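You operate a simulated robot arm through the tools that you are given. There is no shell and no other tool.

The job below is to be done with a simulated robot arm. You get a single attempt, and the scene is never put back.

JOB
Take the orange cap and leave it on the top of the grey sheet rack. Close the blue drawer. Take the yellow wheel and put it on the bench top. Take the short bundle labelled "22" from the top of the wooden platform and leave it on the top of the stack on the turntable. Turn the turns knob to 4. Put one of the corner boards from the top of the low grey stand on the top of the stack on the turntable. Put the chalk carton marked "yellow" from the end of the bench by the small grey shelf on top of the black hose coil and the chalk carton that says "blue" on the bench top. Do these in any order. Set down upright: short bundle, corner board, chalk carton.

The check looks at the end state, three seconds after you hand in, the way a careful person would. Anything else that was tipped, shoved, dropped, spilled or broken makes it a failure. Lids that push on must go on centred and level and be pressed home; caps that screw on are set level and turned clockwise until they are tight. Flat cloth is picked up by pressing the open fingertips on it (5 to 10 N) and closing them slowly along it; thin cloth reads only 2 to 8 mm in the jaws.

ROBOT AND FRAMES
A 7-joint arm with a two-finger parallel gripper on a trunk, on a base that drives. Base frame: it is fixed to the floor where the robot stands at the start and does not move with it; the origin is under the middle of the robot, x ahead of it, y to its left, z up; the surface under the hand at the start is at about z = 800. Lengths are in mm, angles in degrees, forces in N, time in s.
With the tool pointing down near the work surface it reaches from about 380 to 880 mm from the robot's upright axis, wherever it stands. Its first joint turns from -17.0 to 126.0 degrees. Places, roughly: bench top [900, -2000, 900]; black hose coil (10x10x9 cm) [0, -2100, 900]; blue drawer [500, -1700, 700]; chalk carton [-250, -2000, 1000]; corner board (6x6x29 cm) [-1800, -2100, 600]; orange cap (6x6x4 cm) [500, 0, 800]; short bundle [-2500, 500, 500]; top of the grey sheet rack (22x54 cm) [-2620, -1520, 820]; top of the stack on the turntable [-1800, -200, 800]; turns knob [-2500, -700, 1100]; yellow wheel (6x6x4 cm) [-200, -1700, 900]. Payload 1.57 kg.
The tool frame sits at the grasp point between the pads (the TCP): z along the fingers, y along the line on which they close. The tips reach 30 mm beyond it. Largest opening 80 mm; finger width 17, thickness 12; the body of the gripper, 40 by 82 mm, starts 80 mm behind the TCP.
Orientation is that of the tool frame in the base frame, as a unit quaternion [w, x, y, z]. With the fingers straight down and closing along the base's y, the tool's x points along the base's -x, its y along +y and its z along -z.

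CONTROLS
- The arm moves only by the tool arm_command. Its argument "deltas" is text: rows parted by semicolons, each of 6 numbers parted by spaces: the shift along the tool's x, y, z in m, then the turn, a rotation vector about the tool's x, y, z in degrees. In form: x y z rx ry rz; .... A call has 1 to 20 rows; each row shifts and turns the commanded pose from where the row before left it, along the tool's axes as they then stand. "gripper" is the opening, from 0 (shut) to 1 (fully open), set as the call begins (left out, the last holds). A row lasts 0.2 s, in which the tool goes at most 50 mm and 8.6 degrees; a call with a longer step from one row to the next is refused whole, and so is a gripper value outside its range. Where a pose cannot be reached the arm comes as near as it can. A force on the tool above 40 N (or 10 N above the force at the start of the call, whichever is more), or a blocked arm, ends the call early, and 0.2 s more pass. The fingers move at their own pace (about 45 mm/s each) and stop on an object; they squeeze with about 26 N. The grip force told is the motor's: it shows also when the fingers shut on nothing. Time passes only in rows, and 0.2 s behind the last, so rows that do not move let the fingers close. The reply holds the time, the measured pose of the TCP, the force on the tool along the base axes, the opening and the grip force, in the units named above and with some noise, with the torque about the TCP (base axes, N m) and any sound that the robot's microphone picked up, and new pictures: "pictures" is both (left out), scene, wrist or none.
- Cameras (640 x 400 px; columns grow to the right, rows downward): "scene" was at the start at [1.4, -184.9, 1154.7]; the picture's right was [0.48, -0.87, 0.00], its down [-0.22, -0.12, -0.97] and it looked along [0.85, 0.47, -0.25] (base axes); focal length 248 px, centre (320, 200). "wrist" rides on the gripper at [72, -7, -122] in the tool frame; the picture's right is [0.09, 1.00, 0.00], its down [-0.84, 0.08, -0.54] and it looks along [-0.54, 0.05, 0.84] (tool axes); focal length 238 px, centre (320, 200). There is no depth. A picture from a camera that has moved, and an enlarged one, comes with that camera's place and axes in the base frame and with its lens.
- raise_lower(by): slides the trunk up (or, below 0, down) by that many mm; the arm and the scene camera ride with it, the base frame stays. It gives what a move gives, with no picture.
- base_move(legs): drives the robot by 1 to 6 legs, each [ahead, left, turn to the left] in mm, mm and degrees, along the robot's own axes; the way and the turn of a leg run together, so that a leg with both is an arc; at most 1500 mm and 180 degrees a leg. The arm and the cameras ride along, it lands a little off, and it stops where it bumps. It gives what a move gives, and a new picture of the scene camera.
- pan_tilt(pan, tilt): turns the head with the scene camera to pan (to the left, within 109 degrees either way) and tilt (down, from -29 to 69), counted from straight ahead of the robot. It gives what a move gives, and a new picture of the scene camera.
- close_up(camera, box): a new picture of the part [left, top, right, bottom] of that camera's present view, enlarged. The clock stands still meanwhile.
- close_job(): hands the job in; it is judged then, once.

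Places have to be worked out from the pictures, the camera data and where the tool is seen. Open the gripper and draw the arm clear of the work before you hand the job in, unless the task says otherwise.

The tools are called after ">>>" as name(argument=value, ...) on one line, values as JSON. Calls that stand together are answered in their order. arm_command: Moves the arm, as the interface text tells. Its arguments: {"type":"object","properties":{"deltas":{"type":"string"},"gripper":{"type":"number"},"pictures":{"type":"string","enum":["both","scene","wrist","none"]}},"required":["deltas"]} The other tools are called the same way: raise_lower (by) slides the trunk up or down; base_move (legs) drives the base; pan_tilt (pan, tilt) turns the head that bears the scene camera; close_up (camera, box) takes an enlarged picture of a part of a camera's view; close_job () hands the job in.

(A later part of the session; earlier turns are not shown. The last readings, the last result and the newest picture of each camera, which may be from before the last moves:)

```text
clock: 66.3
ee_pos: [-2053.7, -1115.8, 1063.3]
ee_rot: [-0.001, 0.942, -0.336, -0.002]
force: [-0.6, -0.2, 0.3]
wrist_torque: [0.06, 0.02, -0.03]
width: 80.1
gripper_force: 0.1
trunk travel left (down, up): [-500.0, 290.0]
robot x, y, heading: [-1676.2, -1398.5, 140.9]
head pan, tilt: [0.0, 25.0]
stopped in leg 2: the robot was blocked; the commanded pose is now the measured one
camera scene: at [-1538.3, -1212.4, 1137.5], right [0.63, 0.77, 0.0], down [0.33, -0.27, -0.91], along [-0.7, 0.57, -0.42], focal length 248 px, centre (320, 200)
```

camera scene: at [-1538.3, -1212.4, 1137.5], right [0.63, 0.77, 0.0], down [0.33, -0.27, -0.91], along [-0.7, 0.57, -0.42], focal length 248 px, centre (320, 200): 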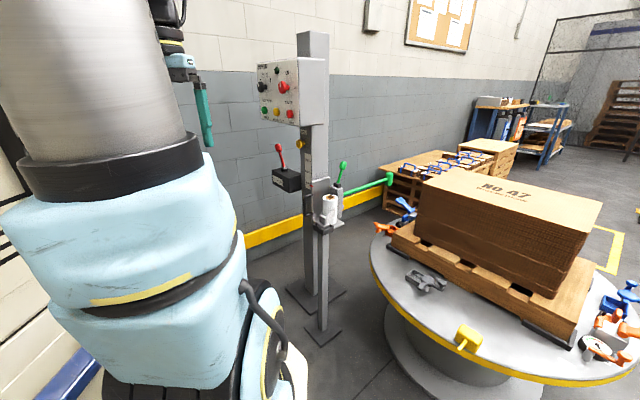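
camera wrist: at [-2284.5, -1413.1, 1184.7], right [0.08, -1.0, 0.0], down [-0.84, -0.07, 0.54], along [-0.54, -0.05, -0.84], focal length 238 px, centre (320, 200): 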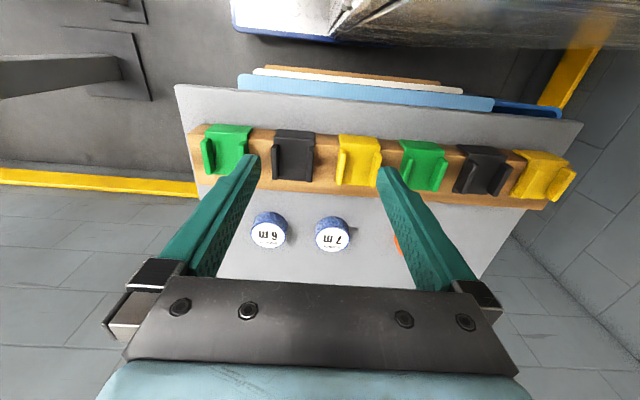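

The turn was blocked at heading 141°, most likely a rear-left corner near the drawer table's front. I move away in +y by about 150 mm, then finish the turn and check what was touched.

>>> base_move(legs=[[94, -117, 0], [0, 0, -51]])

>>> pan_tilt(pan=-109, tilt=30)

```text
clock: 70.1
ee_pos: [-1682.7, -776.4, 1063.6]
ee_rot: [0.001, -0.7, 0.714, 0.001]
force: [0.0, 0.3, 0.0]
wrist_torque: [-0.02, 0.02, 0.0]
width: 80.0
gripper_force: 0.1
trunk travel left (down, up): [-500.0, 290.0]
robot x, y, heading: [-1670.0, -1249.4, 88.7]
head pan, tilt: [0.0, 25.0]
camera scene: at [-1440.6, -1242.0, 1137.6], right [1.0, -0.02, 0.0], down [-0.01, -0.42, -0.91], along [0.02, 0.91, -0.42], focal length 248 px, centre (320, 200)
```

scene: 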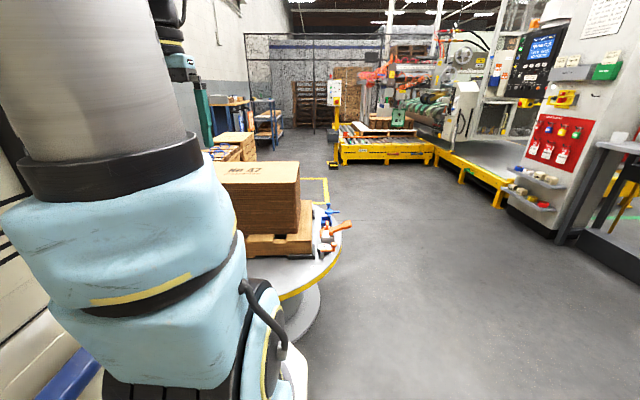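

```text
clock: 71.9
ee_pos: [-1681.5, -776.1, 1063.7]
ee_rot: [0.001, -0.7, 0.714, 0.001]
force: [-0.2, 0.4, 0.0]
wrist_torque: [-0.01, 0.01, -0.01]
width: 80.3
gripper_force: 0.1
trunk travel left (down, up): [-500.0, 290.0]
robot x, y, heading: [-1671.1, -1251.4, 88.6]
head pan, tilt: [-108.9, 30.0]
camera scene: at [-1357.7, -1365.2, 1129.6], right [-0.34, -0.94, 0.0], down [-0.47, 0.17, -0.87], along [0.81, -0.3, -0.5], focal length 248 px, centre (320, 200)
```

scene: 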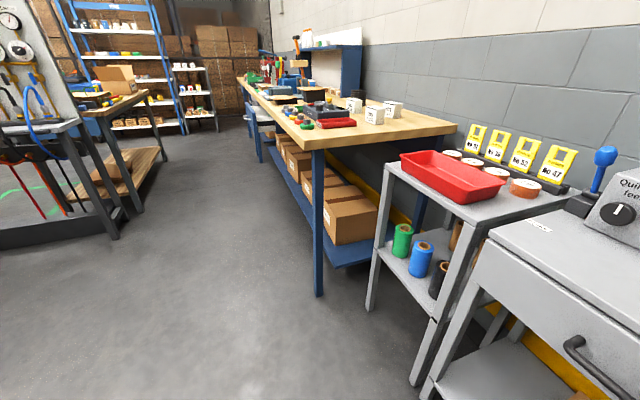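

Nothing looks displaced from here. I straighten to 90° and strafe towards the rack side so the knob comes in reach ahead-left.

>>> base_move(legs=[[0, 0, 1.3], [90, 0, 0], [0, 320, 0]])

>>> pan_tilt(pan=50, tilt=5)

```text
clock: 75.2
ee_pos: [-2025.9, -689.3, 1062.3]
ee_rot: [-0.002, 0.709, -0.705, -0.001]
force: [-0.2, -1.2, -0.1]
wrist_torque: [0.01, 0.01, 0.0]
width: 79.9
gripper_force: 0.1
trunk travel left (down, up): [-500.0, 290.0]
robot x, y, heading: [-1997.2, -1162.5, 90.1]
head pan, tilt: [-108.9, 30.0]
camera scene: at [-1685.9, -1269.2, 1129.6], right [-0.32, -0.95, 0.0], down [-0.47, 0.16, -0.87], along [0.82, -0.28, -0.5], focal length 248 px, centre (320, 200)
```

scene: 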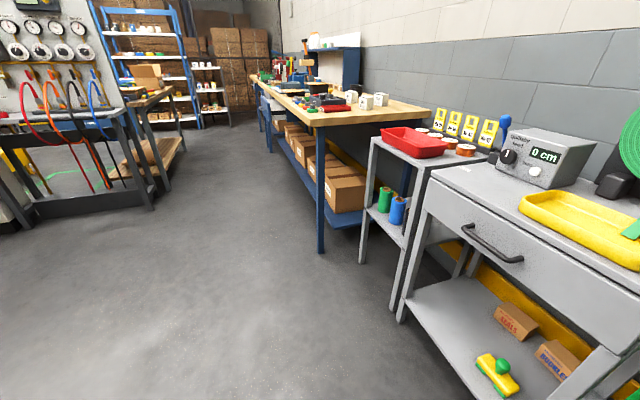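

```text
clock: 77.6
ee_pos: [-2025.6, -688.2, 1062.6]
ee_rot: [-0.001, 0.709, -0.705, -0.001]
force: [0.3, -0.9, -0.3]
wrist_torque: [-0.02, 0.0, -0.05]
width: 80.0
gripper_force: 0.1
trunk travel left (down, up): [-500.0, 290.0]
robot x, y, heading: [-1997.0, -1161.5, 90.4]
head pan, tilt: [50.0, 5.0]
camera scene: at [-1842.2, -1181.6, 1170.0], right [0.64, 0.77, 0.0], down [0.07, -0.06, -1.0], along [-0.77, 0.64, -0.09], focal length 248 px, centre (320, 200)
```

scene: 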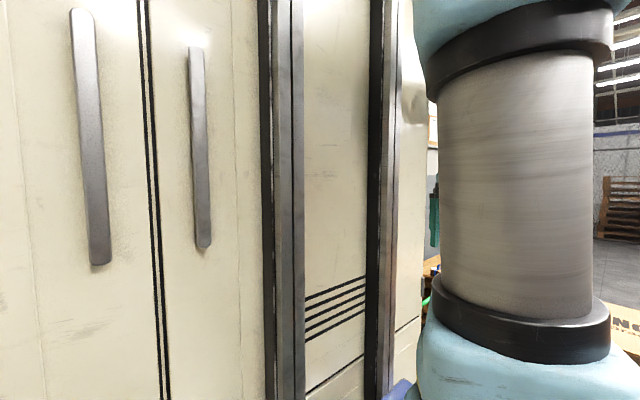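

I'm at (−1997, −1162) facing +y. I draw the hand back and tilt it so the fingers point ahead (+y), then look through the wrist camera.

>>> arm_command(deltas="0.048 0 0 0 0 0;0.048 0 0 0 0 0;0.048 0 0 0 0 0;0 0 0 0 -8.2 0;0 0 0 0 -8.2 0;0 0 0 0 -8.2 0;0 0 0 0 -8.2 0;0 0 0 0 -8.2 0;0 0 0 0 -8.2 0;0 0 0 0 -8.2 0;0 0 0 0 -8.2 0;0 0 0 0 -8.2 0;0 0 0 0 -8.2 0;0 0 0 0 -8.0 0;0 0 0 0 0 0", gripper=1, pictures="wrist")

```text
clock: 78.7
ee_pos: [-2012.7, -722.6, 1063.4]
ee_rot: [0.042, -0.635, 0.768, 0.076]
force: [-0.1, -0.2, -0.3]
wrist_torque: [0.01, 0.02, -0.02]
width: 80.0
gripper_force: 0.1
out of reach, approached as far as the arm can: row 2, 3, 4, 5
trunk travel left (down, up): [-500.0, 290.0]
robot x, y, heading: [-1999.7, -1159.5, 90.4]
head pan, tilt: [50.0, 5.0]
stopped in row 5: the arm was blocked; the commanded pose is now the measured one
camera wrist: at [-2016.5, -814.7, 1171.2], right [-0.99, 0.09, 0.05], down [0.1, 0.73, 0.67], along [0.03, 0.68, -0.74], focal length 238 px, centre (320, 200)
```

wrist: 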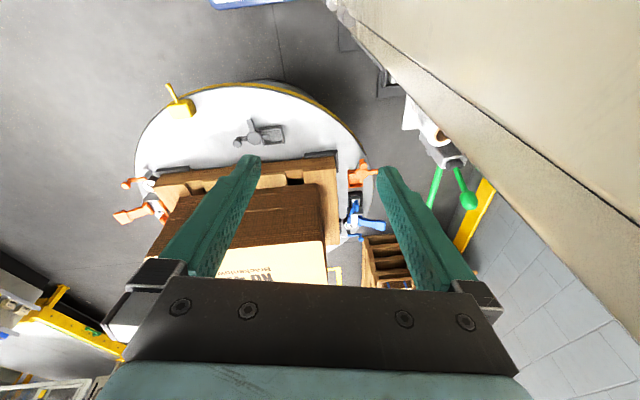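

The arm was too close in to tilt there. I swing the hand out to the left, to about (−2400, −850), restoring the straight-down attitude on the way.

>>> arm_command(deltas="0.022 0.0397 -0.001 0.3 1.06 -1.2;0.022 0.0397 -0.001 0.3 1.06 -1.2;0.022 0.0397 -0.001 0.3 1.06 -1.2;0.022 0.0397 -0.001 0.3 1.06 -1.2;0.022 0.0397 -0.001 0.3 1.06 -1.2;0.022 0.0397 -0.001 0.3 1.06 -1.2;0.022 0.0397 -0.001 0.3 1.06 -1.2;0.022 0.0397 -0.001 0.3 1.06 -1.2;0.022 0.0397 -0.001 0.3 1.06 -1.2;0 0 0 0 0 0", gripper=1, pictures="wrist")

```text
clock: 79.2
ee_pos: [-2012.8, -722.7, 1063.7]
ee_rot: [0.034, -0.603, 0.795, 0.06]
force: [85.2, -26.7, 3.6]
wrist_torque: [2.87, 10.56, 10.2]
width: 80.0
gripper_force: 0.1
trunk travel left (down, up): [-500.0, 290.0]
robot x, y, heading: [-2001.6, -1158.7, 90.2]
head pan, tilt: [50.0, 5.0]
stopped in row 2: the force on the tool passed its limit at 128 N (the readings are from after the stop); the commanded pose is now the measured one
camera wrist: at [-2024.4, -809.3, 1174.2], right [-0.98, 0.18, 0.04], down [0.16, 0.74, 0.65], along [0.08, 0.64, -0.76], focal length 238 px, centre (320, 200)
```

wrist: 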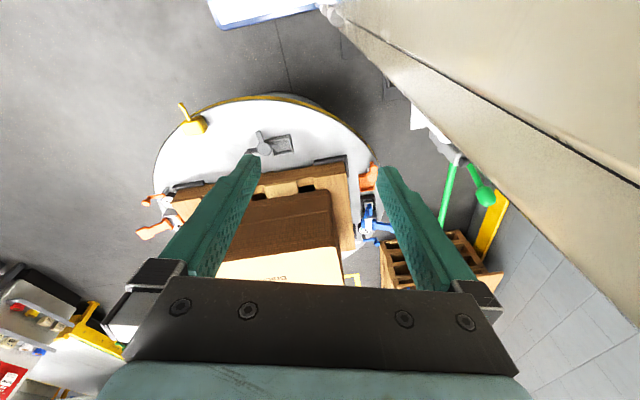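

The 128 N was the hand pressing on the robot's own tower, which stands close on the left (right face ≈80 mm left of centre, front ≈380 mm ahead). So the arm's free side is ahead and to the right; I move the hand right and forward and square it up again.

>>> arm_command(deltas="-0.0347 -0.0319 0.0027 0 0 0;-0.0347 -0.0319 0.0027 0 0 0;0 0 0 0.7 2.53 -5.2;0 0 0 0.7 2.53 -5.2;0 0 0 0.7 2.53 -5.2;0 0 0 0 0 0", gripper=1, pictures="wrist")

>>> pan_tilt(pan=15, tilt=50)

```text
clock: 80.6
ee_pos: [-1948.9, -671.1, 1065.5]
ee_rot: [-0.002, 0.71, -0.704, -0.003]
force: [0.5, -0.7, 0.6]
wrist_torque: [0.0, 0.0, -0.01]
width: 80.0
gripper_force: 0.0
trunk travel left (down, up): [-500.0, 290.0]
robot x, y, heading: [-2002.3, -1162.0, 90.3]
head pan, tilt: [50.0, 5.0]
camera wrist: at [-1941.6, -744.7, 1186.6], right [-1.0, -0.1, 0.0], down [-0.08, 0.83, 0.55], along [-0.06, 0.54, -0.84], focal length 238 px, centre (320, 200)
```

wrist: 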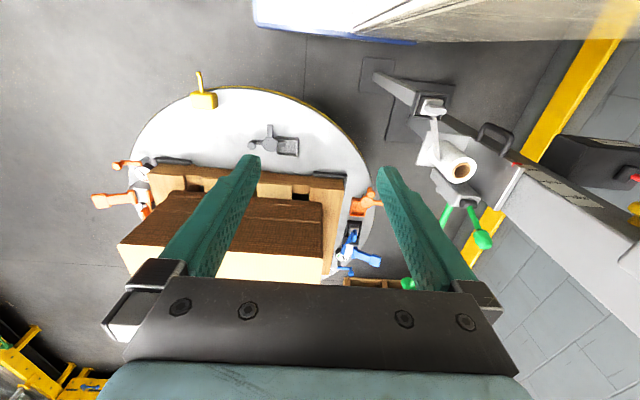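

```text
clock: 81.7
ee_pos: [-1947.9, -670.6, 1065.6]
ee_rot: [-0.001, 0.709, -0.705, -0.002]
force: [-0.4, 0.3, 0.3]
wrist_torque: [-0.03, 0.04, 0.0]
width: 79.7
gripper_force: 0.2
trunk travel left (down, up): [-500.0, 290.0]
robot x, y, heading: [-1997.9, -1160.0, 90.2]
head pan, tilt: [15.0, 50.0]
camera scene: at [-1791.9, -1166.0, 1100.1], right [0.96, 0.26, 0.0], down [0.2, -0.74, -0.64], along [-0.17, 0.62, -0.77], focal length 248 px, centre (320, 200)
```

scene: 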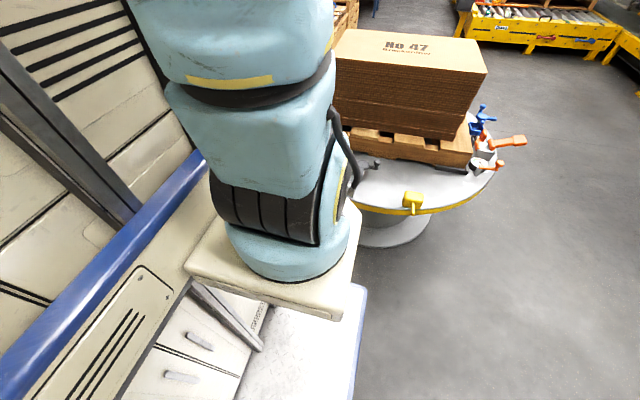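

The hand is free and squared up. I move away from the rack, turn to face −x again, and come up to the panel with it ahead and to the right of the robot.

>>> base_move(legs=[[0, -340, 0], [0, 0, 90]])

>>> pan_tilt(pan=-40, tilt=40)

```text
clock: 87.9
ee_pos: [-2141.8, -1130.1, 1064.8]
ee_rot: [0.001, 1.0, 0.026, -0.002]
force: [-0.6, -0.2, -0.9]
wrist_torque: [0.0, -0.01, 0.02]
width: 79.8
gripper_force: 0.0
trunk travel left (down, up): [-500.0, 290.0]
robot x, y, heading: [-1648.9, -1161.5, -176.9]
head pan, tilt: [15.0, 50.0]
camera scene: at [-1655.9, -950.4, 1100.1], right [-0.31, 0.95, 0.0], down [0.73, 0.24, -0.64], along [-0.61, -0.2, -0.77], focal length 248 px, centre (320, 200)
```

scene: 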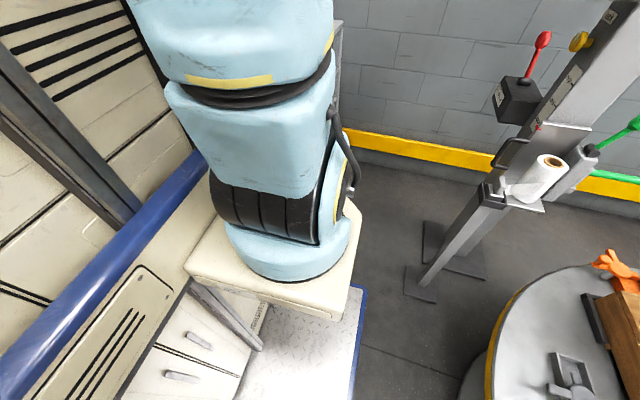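

```text
clock: 89.2
ee_pos: [-2142.5, -1130.5, 1065.3]
ee_rot: [0.001, 1.0, 0.026, -0.003]
force: [-0.3, -0.2, -0.7]
wrist_torque: [-0.01, 0.0, 0.0]
width: 80.1
gripper_force: 0.1
trunk travel left (down, up): [-500.0, 290.0]
robot x, y, heading: [-1652.9, -1159.8, -177.2]
head pan, tilt: [-40.0, 40.0]
camera scene: at [-1650.6, -875.5, 1114.2], right [0.6, 0.8, 0.0], down [0.51, -0.39, -0.77], along [-0.61, 0.46, -0.64], focal length 248 px, centre (320, 200)
```

scene: 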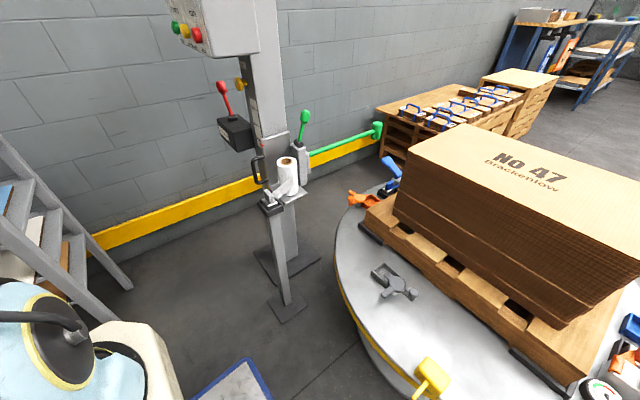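

The film post's foot plate reaches about (−2183, −740), so I keep the robot's right side below y≈−780. I square the heading and move to about (−1880, −1060).

>>> base_move(legs=[[0, 0, -2.9], [230, -100, 0]])

>>> pan_tilt(pan=-35, tilt=5)

>>> close_up(camera="scene", box=[100, 100, 420, 300])

```text
clock: 91.4
ee_pos: [-2366.6, -1002.3, 1065.6]
ee_rot: [0.001, 1.0, -0.003, -0.003]
force: [-0.2, 0.6, 0.6]
wrist_torque: [0.01, -0.01, 0.01]
width: 79.8
gripper_force: 0.0
trunk travel left (down, up): [-500.0, 290.0]
robot x, y, heading: [-1876.8, -1059.2, 179.3]
head pan, tilt: [-40.0, 40.0]
camera scene: at [-1861.4, -775.8, 1114.2], right [0.65, 0.76, 0.0], down [0.49, -0.42, -0.77], along [-0.58, 0.5, -0.64], focal length 248 px, centre (320, 200)
```

scene: 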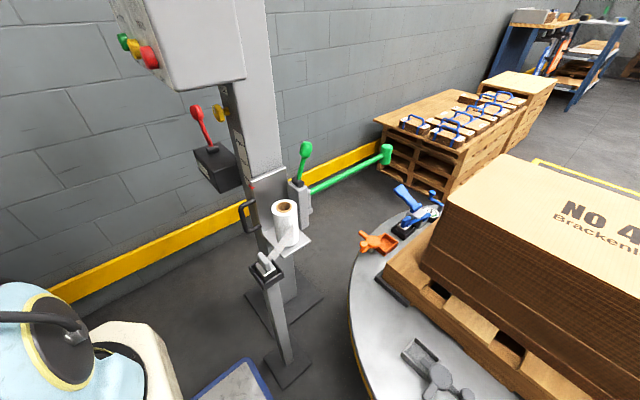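

```text
clock: 92.4
ee_pos: [-2366.5, -1001.3, 1065.5]
ee_rot: [0.001, 1.0, -0.003, -0.002]
force: [0.3, -0.3, 0.5]
wrist_torque: [-0.02, -0.02, -0.04]
width: 80.1
gripper_force: 0.1
trunk travel left (down, up): [-500.0, 290.0]
robot x, y, heading: [-1878.2, -1062.5, 179.8]
head pan, tilt: [-35.0, 5.0]
camera scene: at [-1871.5, -777.7, 1169.9], right [0.58, 0.82, 0.0], down [0.07, -0.05, -1.0], along [-0.81, 0.58, -0.09], focal length 248 px, centre (320, 200)
```

scene: 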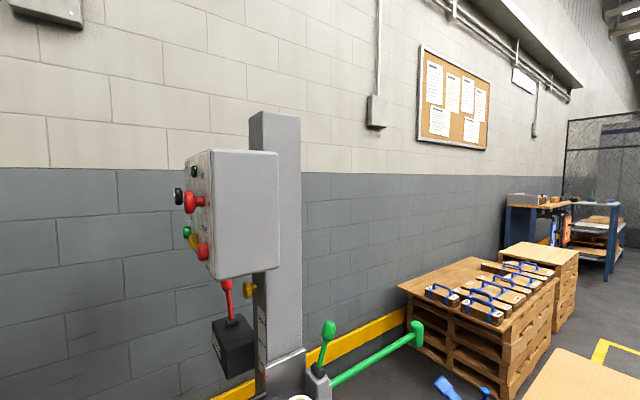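

```text
2.00 times, centred on (260, 200) of scene
camera zoom: at [-1871.5, -777.7, 1169.9], right [0.58, 0.82, 0.0], down [0.07, -0.05, -1.0], along [-0.81, 0.58, -0.09], focal length 495 px, centre (440, 200)
```

zoom: 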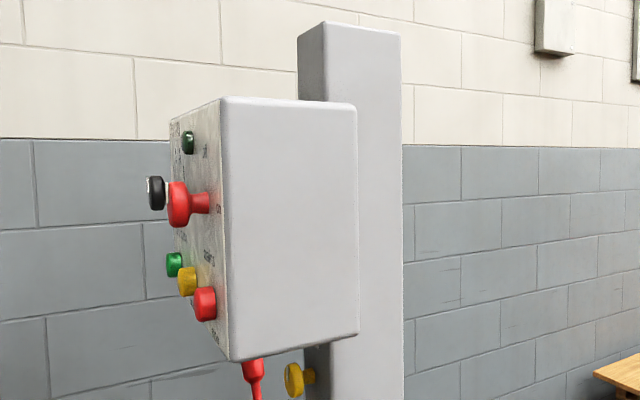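

From two views the knob centre is about (−2512, −717, 1130) and the 1–4 marks lie about 40° apart, so 1→4 is 120° clockwise. I move the hand out and up a little and tilt it so the fingers point at the panel (+y).

>>> arm_command(deltas="-0.038 -0.017 -0.0217 0 0 0;-0.038 -0.017 -0.0217 0 0 0;-0.038 -0.017 -0.0217 0 0 0;0 0 0 8.2 0 0;0 0 0 8.2 0 0;0 0 0 8.2 0 0;0 0 0 8.2 0 0;0 0 0 8.2 0 0;0 0 0 8.2 0 0;0 0 0 8.2 0 0;0 0 0 8.2 0 0;0 0 0 8.2 0 0;0 0 0 8.2 0 0;0 0 0 8 0 0;0 0 0 0 0 0", gripper=1, pictures="both")

```text
clock: 95.6
ee_pos: [-2484.1, -917.0, 1124.6]
ee_rot: [-0.707, 0.708, -0.003, -0.001]
force: [0.4, -0.1, 0.0]
wrist_torque: [0.03, -0.02, -0.01]
width: 79.9
gripper_force: 0.0
out of reach, approached as far as the arm can: row 13, 14
trunk travel left (down, up): [-500.0, 290.0]
robot x, y, heading: [-1882.6, -1059.7, 179.5]
head pan, tilt: [-35.0, 5.0]
camera scene: at [-1871.5, -777.8, 1170.0], right [0.58, 0.82, 0.0], down [0.07, -0.05, -1.0], along [-0.81, 0.58, -0.09], focal length 248 px, centre (320, 200)
camera wrist: at [-2413.2, -1039.9, 1131.2], right [0.09, 0.0, -1.0], down [-0.84, -0.54, -0.07], along [-0.54, 0.84, -0.05], focal length 238 px, centre (320, 200)
```

scene: 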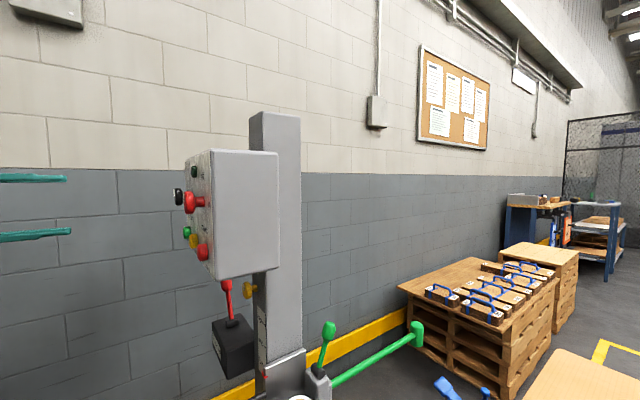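
wrist: 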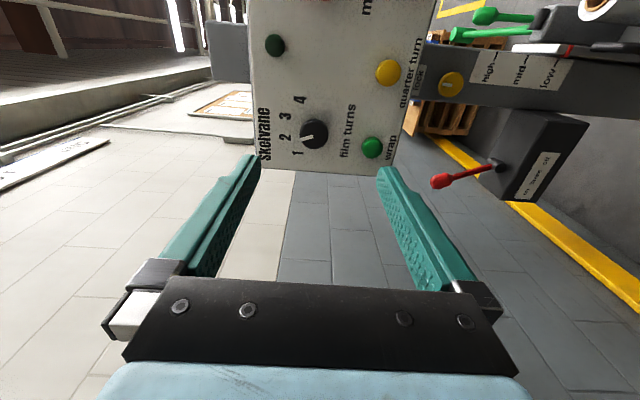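

The fingers now point at the panel. I zoom the wrist view on the dial to check pointer and number angles.

>>> close_up(camera="wrist", box=[240, 80, 400, 180])

```text
4.00 times, centred on (320, 130) of wrist
camera zoom: at [-2413.2, -1039.9, 1131.2], right [0.09, 0.0, -1.0], down [-0.84, -0.54, -0.07], along [-0.54, 0.84, -0.05], focal length 953 px, centre (320, 480)
```

zoom: 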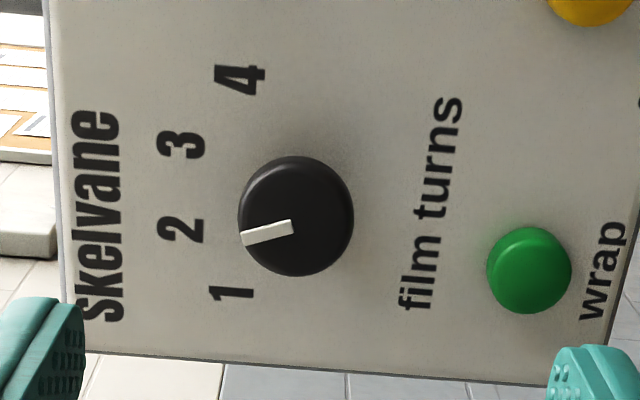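

The dial marks sit at ±20° and ±60° about (−2515.5, 1129.7), and the pointer reads about −19°, i.e. at 2, so it needs +80° clockwise. I line up, move closer, and pre-turn the hand by −40°.

>>> arm_command(deltas="-0.0157 -0.0026 0.033 0 0 0;-0.0157 -0.0026 0.033 0 0 0;0 0 0 0 0 -8;0 0 0 0 0 -8;0 0 0 0 0 -8;0 0 0 0 0 -8;0 0 0 0 0 -8;0 0 0 0 0 0", gripper=1, pictures="both")

```text
clock: 97.4
ee_pos: [-2515.5, -850.3, 1130.0]
ee_rot: [-0.664, 0.666, 0.238, 0.242]
force: [-0.7, 0.4, -0.3]
wrist_torque: [0.04, 0.0, 0.02]
width: 80.1
gripper_force: 0.0
trunk travel left (down, up): [-500.0, 290.0]
robot x, y, heading: [-1876.8, -1065.1, 179.6]
head pan, tilt: [-35.0, 5.0]
camera scene: at [-1871.5, -777.7, 1170.0], right [0.58, 0.82, 0.0], down [0.07, -0.05, -1.0], along [-0.81, 0.58, -0.09], focal length 248 px, centre (320, 200)
camera wrist: at [-2466.3, -973.2, 1180.4], right [0.71, -0.01, -0.71], down [-0.6, -0.54, -0.59], along [-0.38, 0.84, -0.39], focal length 238 px, centre (320, 200)
```

scene: 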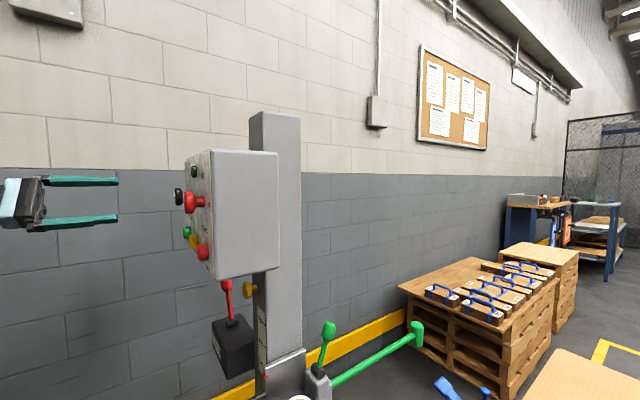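
wrist: 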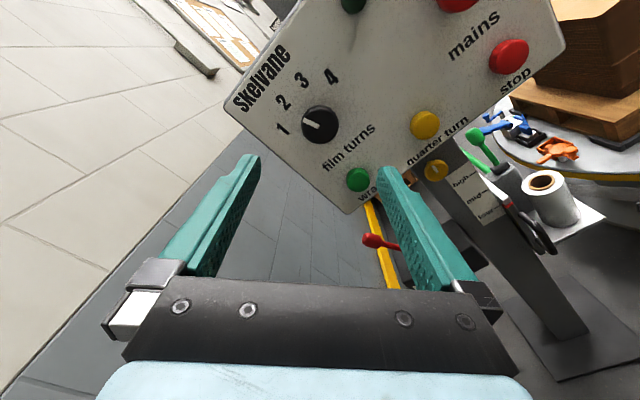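

The knob is centred between the fingers with clearance to the "wrap" button. I advance to just short of it.

>>> arm_command(deltas="0 0 0.03 0 0 0;0 0 0.03 0 0 0;0 0 0.02 0 0 0;0 0 0 0 0 0", gripper=1, pictures="both")

>>> close_up(camera="scene", box=[40, 120, 280, 270])

```text
clock: 98.4
ee_pos: [-2515.0, -768.9, 1130.9]
ee_rot: [-0.664, 0.666, 0.238, 0.242]
force: [-0.5, 0.2, -0.6]
wrist_torque: [-0.01, -0.02, 0.0]
width: 80.1
gripper_force: 0.2
trunk travel left (down, up): [-500.0, 290.0]
robot x, y, heading: [-1877.9, -1060.1, 179.4]
head pan, tilt: [-35.0, 5.0]
camera scene: at [-1871.5, -777.8, 1170.0], right [0.58, 0.82, 0.0], down [0.07, -0.05, -1.0], along [-0.81, 0.58, -0.09], focal length 248 px, centre (320, 200)
camera wrist: at [-2465.5, -891.9, 1180.6], right [0.71, -0.01, -0.71], down [-0.6, -0.54, -0.59], along [-0.38, 0.84, -0.38], focal length 238 px, centre (320, 200)
```

scene: 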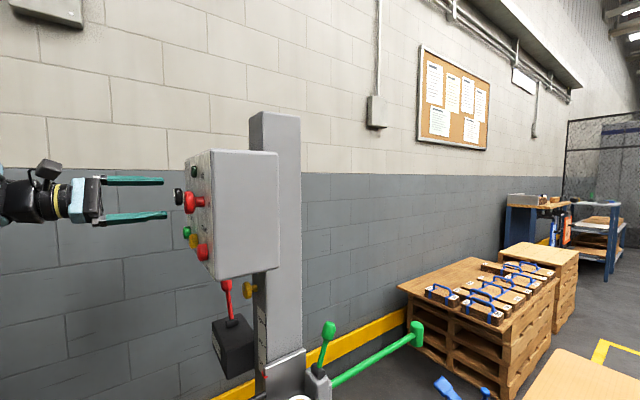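
wrist: 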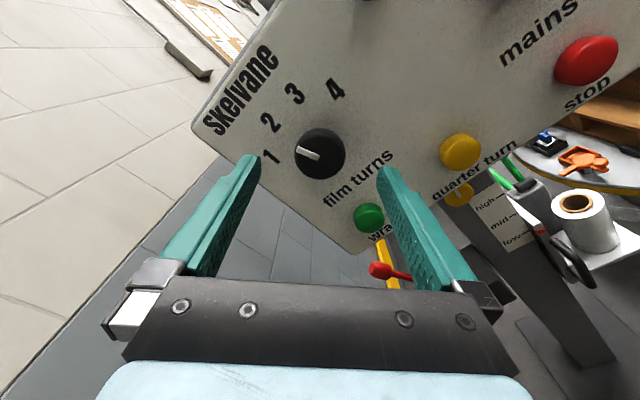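

```text
2.67 times, centred on (160, 195) of scene
camera zoom: at [-1871.5, -777.8, 1170.0], right [0.58, 0.82, 0.0], down [0.07, -0.05, -1.0], along [-0.81, 0.58, -0.09], focal length 660 px, centre (747, 213)
```

zoom: 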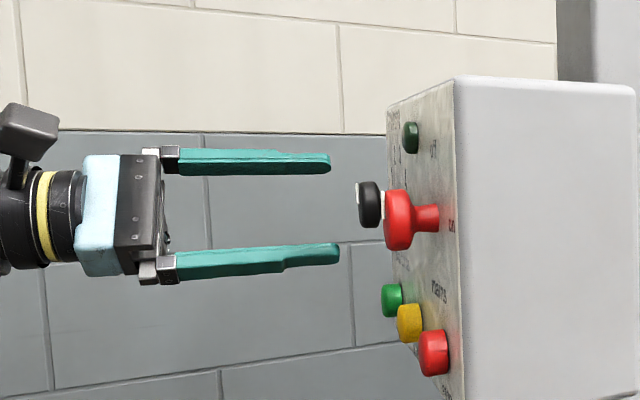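

The tips are about 20 mm short of the knob. I advance 34 mm so the pads cover the knob while staying off the panel, then close gently.

>>> arm_command(deltas="0 0 0.02 0 0 0;0 0 0.013 0 0 0;0 0 0 0 0 0", gripper=1, pictures="scene")

>>> close_up(camera="scene", box=[40, 120, 280, 270])

>>> close_up(camera="wrist", box=[160, 60, 480, 260])

```text
clock: 99.2
ee_pos: [-2515.3, -738.5, 1127.3]
ee_rot: [-0.663, 0.667, 0.238, 0.243]
force: [-0.5, -0.7, 0.3]
wrist_torque: [0.02, -0.03, 0.02]
width: 79.8
gripper_force: 0.1
trunk travel left (down, up): [-500.0, 290.0]
robot x, y, heading: [-1876.4, -1058.3, 179.7]
head pan, tilt: [-35.0, 5.0]
camera scene: at [-1871.5, -777.7, 1170.0], right [0.58, 0.82, 0.0], down [0.07, -0.05, -1.0], along [-0.81, 0.58, -0.09], focal length 248 px, centre (320, 200)
```

scene: 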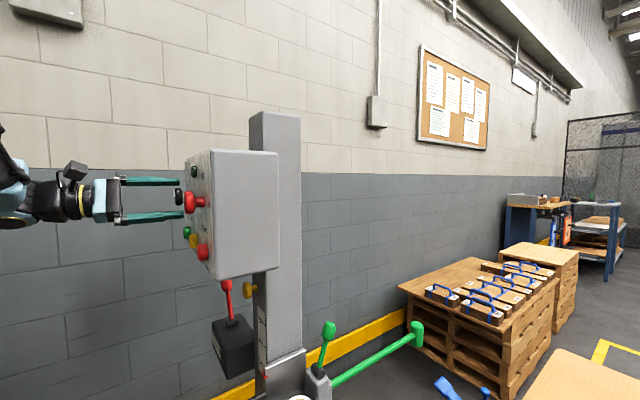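

```text
2.67 times, centred on (160, 195) of scene
camera zoom: at [-1871.5, -777.7, 1170.0], right [0.58, 0.82, 0.0], down [0.07, -0.05, -1.0], along [-0.81, 0.58, -0.09], focal length 660 px, centre (747, 213)
```

zoom: 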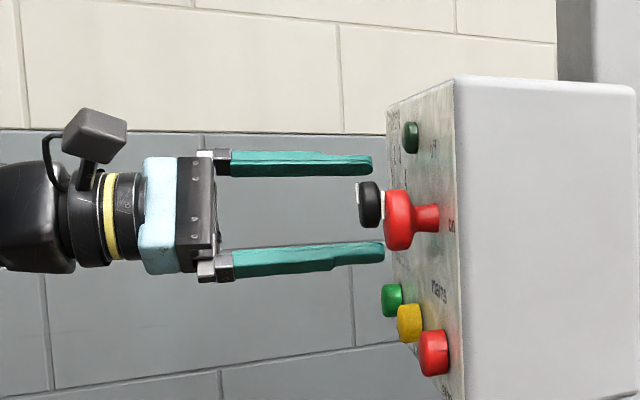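

```text
2.00 times, centred on (320, 160) of wrist
camera zoom: at [-2464.9, -860.5, 1178.9], right [0.71, -0.01, -0.71], down [-0.6, -0.54, -0.59], along [-0.38, 0.84, -0.38], focal length 477 px, centre (320, 280)
```

zoom: 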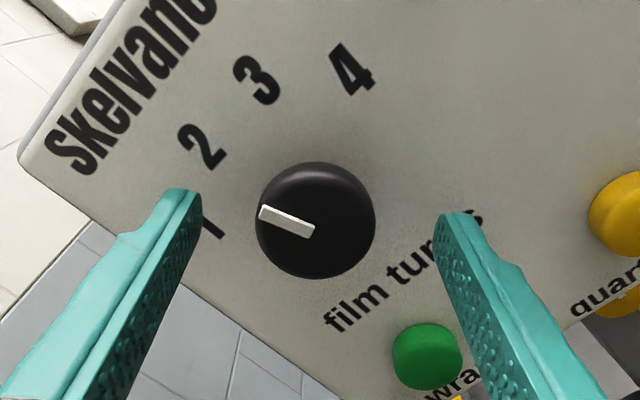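

The pads now straddle the knob. I close on it.

>>> arm_command(deltas="0 0 0 0 0 0;0 0 0 0 0 0;0 0 0 0 0 0;0 0 0 0 0 0", gripper=0, pictures="wrist")

```text
clock: 100.2
ee_pos: [-2515.2, -738.0, 1129.8]
ee_rot: [-0.665, 0.666, 0.238, 0.24]
force: [-12.9, 6.0, 14.5]
wrist_torque: [0.51, -0.04, 0.68]
width: 40.0
gripper_force: 28.3
trunk travel left (down, up): [-500.0, 290.0]
robot x, y, heading: [-1877.6, -1062.2, 179.7]
head pan, tilt: [-35.0, 5.0]
camera wrist: at [-2465.4, -860.6, 1179.9], right [0.71, 0.0, -0.71], down [-0.6, -0.54, -0.59], along [-0.38, 0.84, -0.38], focal length 238 px, centre (320, 200)
```

wrist: 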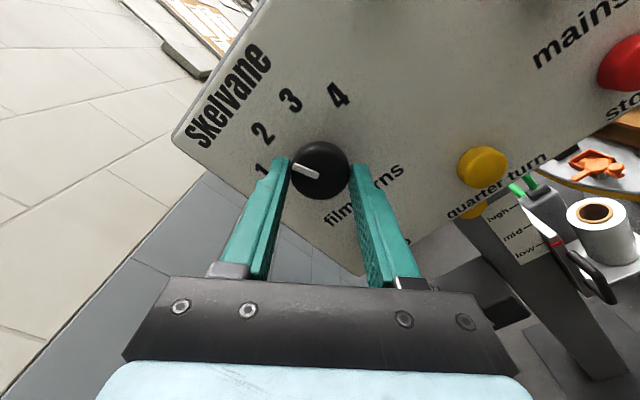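

Gripped at 40 mm with a slight side load; I ease 1.4 mm sideways to centre and turn the first 40° clockwise.

>>> arm_command(deltas="0 -0.0014 0 0 0 0;0 0 0 0 0 4;0 0 0 0 0 6;0 0 0 0 0 6;0 0 0 0 0 6;0 0 0 0 0 6;0 0 0 0 0 6;0 0 0 0 0 6;0 0 0 0 0 0", gripper=0, pictures="wrist")

```text
clock: 102.2
ee_pos: [-2515.4, -738.4, 1130.2]
ee_rot: [-0.707, 0.707, -0.003, 0.0]
force: [-14.1, 6.4, -0.3]
wrist_torque: [0.07, -0.04, 0.73]
width: 39.7
gripper_force: 45.0
trunk travel left (down, up): [-500.0, 290.0]
robot x, y, heading: [-1878.6, -1057.7, 179.6]
head pan, tilt: [-35.0, 5.0]
camera wrist: at [-2445.0, -860.7, 1136.2], right [0.09, 0.0, -1.0], down [-0.84, -0.54, -0.07], along [-0.54, 0.84, -0.05], focal length 238 px, centre (320, 200)
```

wrist: 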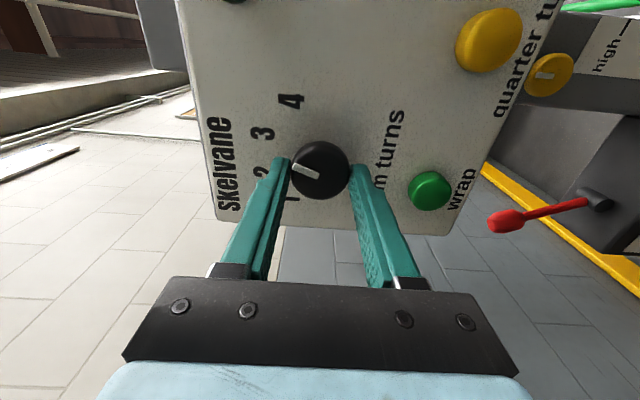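

The knob turns with the hand and should now be at 3. I turn the remaining 40°.

>>> arm_command(deltas="0 0 0 0 0 6;0 0 0 0 0 6;0 0 0 0 0 6;0 0 0 0 0 6;0 0 0 0 0 6;0 0 0 0 0 6;0 0 0 0 0 4;0 0 0 0 0 0", gripper=0, pictures="wrist")

>>> close_up(camera="wrist", box=[200, 80, 440, 230])

```text
clock: 104.0
ee_pos: [-2515.2, -738.9, 1131.0]
ee_rot: [0.664, -0.663, 0.246, 0.242]
force: [-20.9, 3.1, 11.5]
wrist_torque: [-0.38, -0.13, 0.35]
width: 39.6
gripper_force: 45.6
trunk travel left (down, up): [-500.0, 290.0]
robot x, y, heading: [-1879.5, -1060.1, 179.6]
head pan, tilt: [-35.0, 5.0]
camera wrist: at [-2457.5, -860.8, 1089.0], right [-0.58, 0.0, -0.82], down [-0.69, -0.54, 0.48], along [-0.44, 0.84, 0.31], focal length 238 px, centre (320, 200)
```

wrist: 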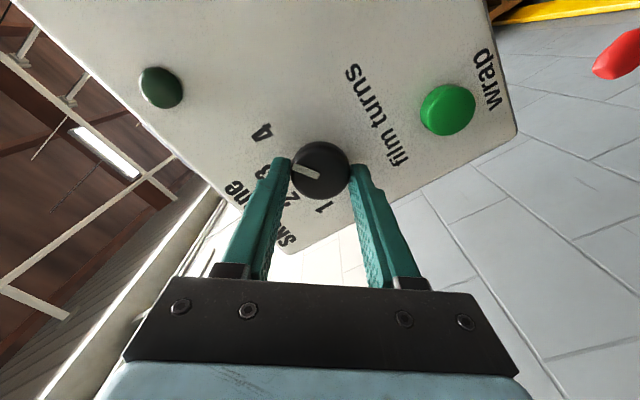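

```text
2.67 times, centred on (320, 155) of wrist
camera zoom: at [-2457.5, -860.8, 1089.0], right [-0.58, 0.0, -0.82], down [-0.69, -0.54, 0.48], along [-0.44, 0.84, 0.31], focal length 636 px, centre (320, 320)
```

zoom: 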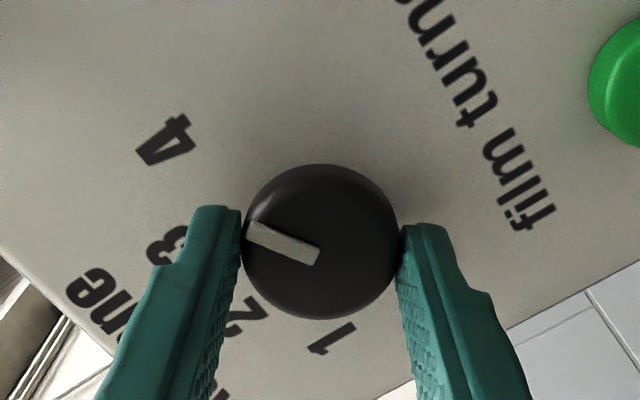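

The pointer now works out at about +59°, i.e. on the 4. I open the fingers and back straight off.

>>> arm_command(deltas="0 0 0 0 0 0;0 0 0 0 0 0;0 0 0 0 0 0", gripper=1, pictures="none")

>>> arm_command(deltas="0 0 -0.02 0 0 0;0 0 -0.03 0 0 0;0 0 -0.04 0 0 0;0 0 -0.04 0 0 0;0 0 0 0 0 0", gripper=1, pictures="wrist")

>>> close_up(camera="wrist", box=[240, 60, 400, 160])

```text
clock: 104.8
ee_pos: [-2513.7, -738.7, 1129.8]
ee_rot: [-0.664, 0.664, -0.245, -0.241]
force: [-0.3, -1.0, -0.4]
wrist_torque: [0.0, -0.01, -0.01]
width: 80.0
gripper_force: 0.0
trunk travel left (down, up): [-500.0, 290.0]
robot x, y, heading: [-1880.6, -1060.1, 179.9]
head pan, tilt: [-35.0, 5.0]
```

```text
clock: 106.0
ee_pos: [-2516.2, -865.4, 1130.6]
ee_rot: [0.664, -0.664, 0.246, 0.241]
force: [0.0, 0.0, -0.1]
wrist_torque: [0.02, -0.02, 0.01]
width: 79.9
gripper_force: 0.0
trunk travel left (down, up): [-500.0, 290.0]
robot x, y, heading: [-1878.5, -1061.4, 179.5]
head pan, tilt: [-35.0, 5.0]
camera wrist: at [-2457.8, -988.6, 1088.7], right [-0.57, 0.0, -0.82], down [-0.69, -0.54, 0.48], along [-0.44, 0.84, 0.31], focal length 238 px, centre (320, 200)
```

wrist: 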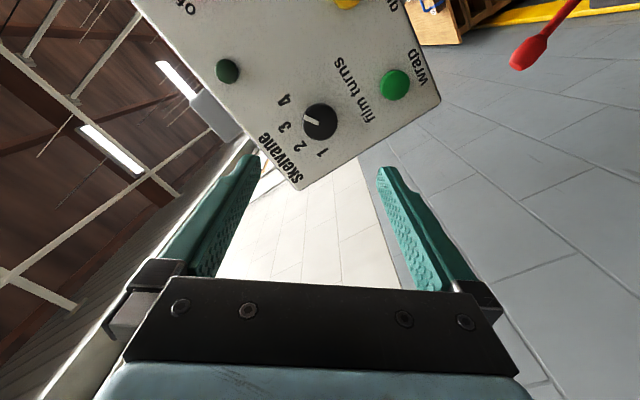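

```text
4.00 times, centred on (320, 110) of wrist
camera zoom: at [-2457.8, -988.6, 1088.7], right [-0.57, 0.0, -0.82], down [-0.69, -0.54, 0.48], along [-0.44, 0.84, 0.31], focal length 953 px, centre (320, 560)
```

zoom: 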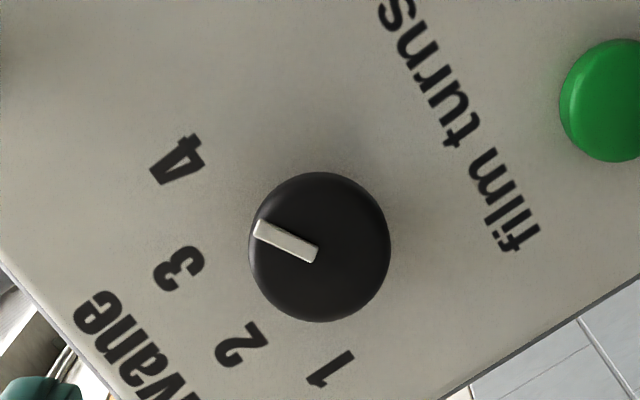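

The knob reads 4 after release. Now I zoom in on the wooden platform with the short bundles.

>>> close_up(camera="scene", box=[390, 240, 582, 360])

>>> pan_tilt(pan=-60, tilt=25)

```text
3.33 times, centred on (486, 300) of scene
camera zoom: at [-1871.5, -777.7, 1170.0], right [0.58, 0.82, 0.0], down [0.07, -0.05, -1.0], along [-0.81, 0.58, -0.09], focal length 826 px, centre (-233, -133)
```

zoom: 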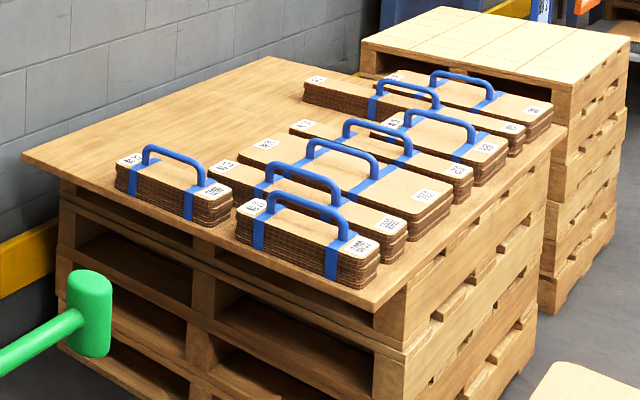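

```text
clock: 106.9
ee_pos: [-2515.5, -866.0, 1130.4]
ee_rot: [0.664, -0.664, 0.246, 0.241]
force: [0.2, -1.0, -0.4]
wrist_torque: [0.01, -0.02, -0.01]
width: 80.2
gripper_force: 0.1
trunk travel left (down, up): [-500.0, 290.0]
robot x, y, heading: [-1879.0, -1060.7, 179.7]
head pan, tilt: [-60.0, 25.0]
camera scene: at [-1842.2, -750.9, 1137.6], right [0.87, 0.49, 0.0], down [0.21, -0.37, -0.91], along [-0.45, 0.79, -0.42], focal length 248 px, centre (320, 200)
```

scene: 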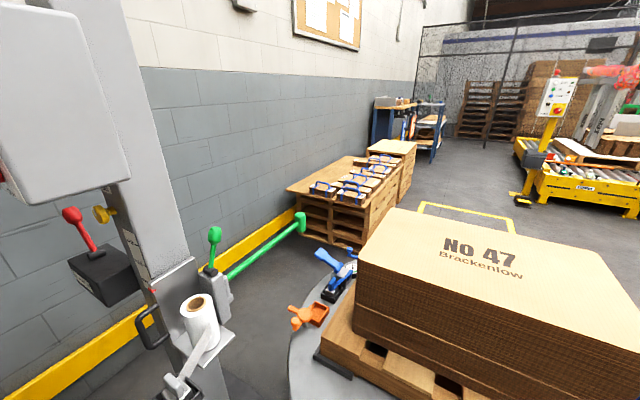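

The bundles with blue handles stand in a row on the pallet platform, each with labels at both ends. I back straight away from the panel before re-orienting the hand.

>>> base_move(legs=[[-950, 0, 0]])

>>> arm_command(deltas="0 0 0 0 0 -8;0 0 0 0 0 -8;0 0 0 0 0 -8;0 0 0 0 0 -8;0 0 0 0 0 -8.5;0 0 0 -8.2 0 0;0 0 0 -8.2 0 0;0 0 0 -8.2 0 0;0 0 0 -8.2 0 0;0 0 0 -8.2 0 0;0 0 0 -8.2 0 0;0 0 0 -8.2 0 0;0 0 0 -8.2 0 0;0 0 0 -8.2 0 0;0 0 0 -8.2 0 0;0 0 0 -8 0 0;0 0 0 0 0 0", gripper=1, pictures="none")

>>> base_move(legs=[[-50, -1200, 0]])

```text
clock: 111.8
ee_pos: [-1583.4, -871.8, 1129.9]
ee_rot: [0.665, -0.663, 0.247, 0.24]
force: [0.8, -0.4, 0.8]
wrist_torque: [0.0, 0.01, -0.03]
width: 80.1
gripper_force: 0.1
trunk travel left (down, up): [-500.0, 290.0]
robot x, y, heading: [-942.1, -1069.0, 179.5]
head pan, tilt: [-60.0, 25.0]
camera scene: at [-909.0, -758.7, 1137.6], right [0.87, 0.49, 0.0], down [0.21, -0.37, -0.91], along [-0.45, 0.79, -0.42], focal length 248 px, centre (320, 200)
```

scene: 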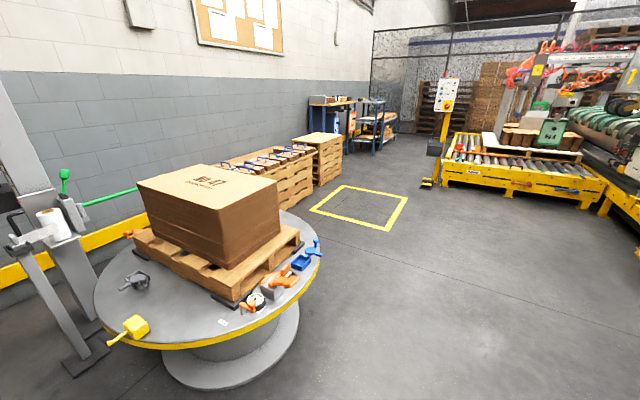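

```text
clock: 115.4
ee_pos: [-1583.2, -871.3, 1131.2]
ee_rot: [0.002, 1.0, -0.004, 0.002]
force: [0.1, -0.4, 0.4]
wrist_torque: [-0.04, 0.0, 0.02]
width: 80.0
gripper_force: 0.1
trunk travel left (down, up): [-500.0, 290.0]
robot x, y, heading: [-942.8, -1067.9, 179.6]
head pan, tilt: [-60.0, 25.0]
```

```text
clock: 119.5
ee_pos: [-1540.9, -45.8, 1129.8]
ee_rot: [0.0, 1.0, -0.002, 0.002]
force: [-0.1, 0.0, -0.6]
wrist_torque: [0.03, -0.01, 0.01]
width: 79.9
gripper_force: 0.1
trunk travel left (down, up): [-500.0, 290.0]
robot x, y, heading: [-903.5, -238.3, 179.6]
head pan, tilt: [-60.0, 25.0]
stopped in leg 1: the robot was blocked; the commanded pose is now the measured one
camera scene: at [-868.0, 70.5, 1137.6], right [0.87, 0.5, 0.0], down [0.21, -0.37, -0.91], along [-0.45, 0.79, -0.42], focal length 248 px, centre (320, 200)
```

scene: 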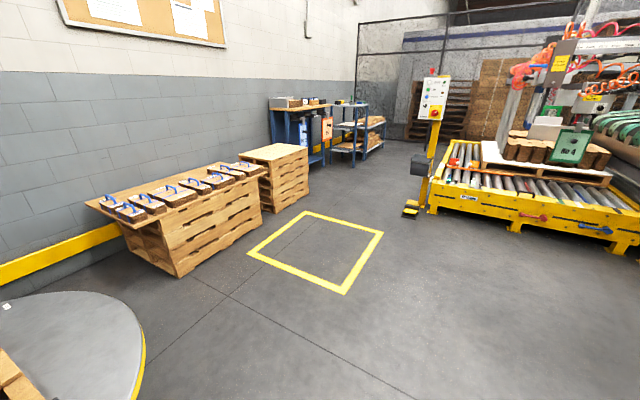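

Blocked at y≈−238, most likely the base front touching the turntable rim. I back away 200 mm at once and look at the turntable for any disturbance.

>>> base_move(legs=[[-220, 0, 0]])

>>> pan_tilt(pan=-10, tilt=40)

```text
clock: 121.2
ee_pos: [-1324.5, -46.9, 1129.7]
ee_rot: [0.0, 1.0, -0.002, 0.002]
force: [-0.6, -1.0, 0.3]
wrist_torque: [-0.04, -0.03, -0.03]
width: 80.0
gripper_force: 0.1
trunk travel left (down, up): [-500.0, 290.0]
robot x, y, heading: [-684.5, -240.3, 179.6]
head pan, tilt: [-60.0, 25.0]
camera scene: at [-650.9, 69.6, 1137.6], right [0.87, 0.5, 0.0], down [0.21, -0.37, -0.91], along [-0.45, 0.79, -0.42], focal length 248 px, centre (320, 200)
```

scene: 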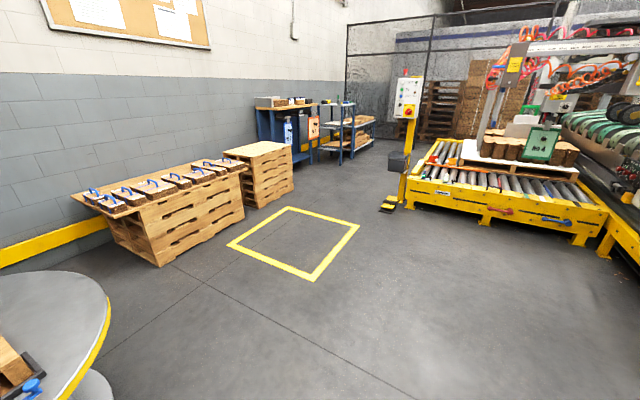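

```text
clock: 122.4
ee_pos: [-1323.7, -46.6, 1130.8]
ee_rot: [0.001, 1.0, -0.001, 0.002]
force: [-0.2, -0.3, -0.3]
wrist_torque: [0.06, -0.02, 0.04]
width: 80.1
gripper_force: 0.1
trunk travel left (down, up): [-500.0, 290.0]
robot x, y, heading: [-681.9, -239.6, 179.8]
head pan, tilt: [-10.0, 40.0]
camera scene: at [-688.9, 4.8, 1114.3], right [0.18, 0.98, 0.0], down [0.63, -0.12, -0.77], along [-0.75, 0.14, -0.64], focal length 248 px, centre (320, 200)
```

scene: 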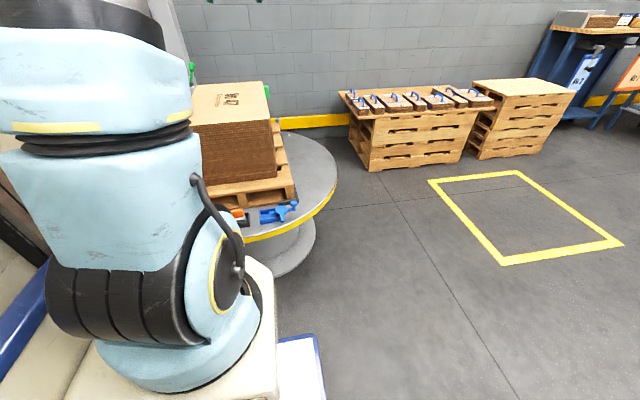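

The rim was what the base touched; the stack still lies square to the axes, so it seems undisturbed. I go round with more clearance: strafe to y≈650, then ahead towards the platform.

>>> base_move(legs=[[0, -900, 0], [900, 0, 0]])

>>> pan_tilt(pan=-15, tilt=35)

```text
clock: 131.4
ee_pos: [-2182.6, 869.1, 1129.6]
ee_rot: [0.001, 1.0, 0.004, 0.002]
force: [-0.2, -0.1, 0.2]
wrist_torque: [-0.03, 0.0, 0.02]
width: 79.9
gripper_force: 0.0
trunk travel left (down, up): [-500.0, 290.0]
robot x, y, heading: [-1544.7, 684.2, -179.4]
head pan, tilt: [-10.0, 40.0]
camera scene: at [-1547.8, 926.3, 1114.2], right [0.17, 0.99, 0.0], down [0.63, -0.11, -0.77], along [-0.76, 0.13, -0.64], focal length 248 px, centre (320, 200)
```

scene: 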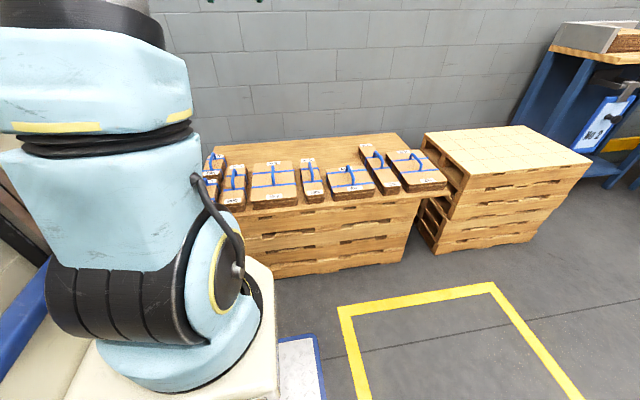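

```text
clock: 132.1
ee_pos: [-2183.2, 868.3, 1130.7]
ee_rot: [0.0, 1.0, 0.004, 0.001]
force: [0.8, 0.1, -0.5]
wrist_torque: [-0.02, -0.01, -0.01]
width: 79.9
gripper_force: 0.1
trunk travel left (down, up): [-500.0, 290.0]
robot x, y, heading: [-1542.3, 682.1, -179.8]
head pan, tilt: [-15.0, 35.0]
camera scene: at [-1549.1, 934.3, 1121.8], right [0.25, 0.97, 0.0], down [0.56, -0.15, -0.82], along [-0.79, 0.21, -0.57], focal length 248 px, centre (320, 200)
```

scene: 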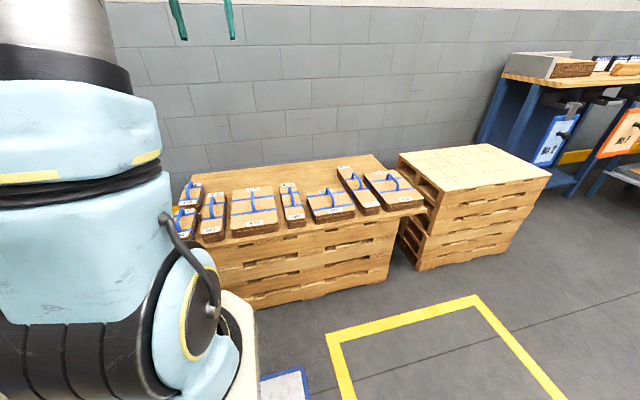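

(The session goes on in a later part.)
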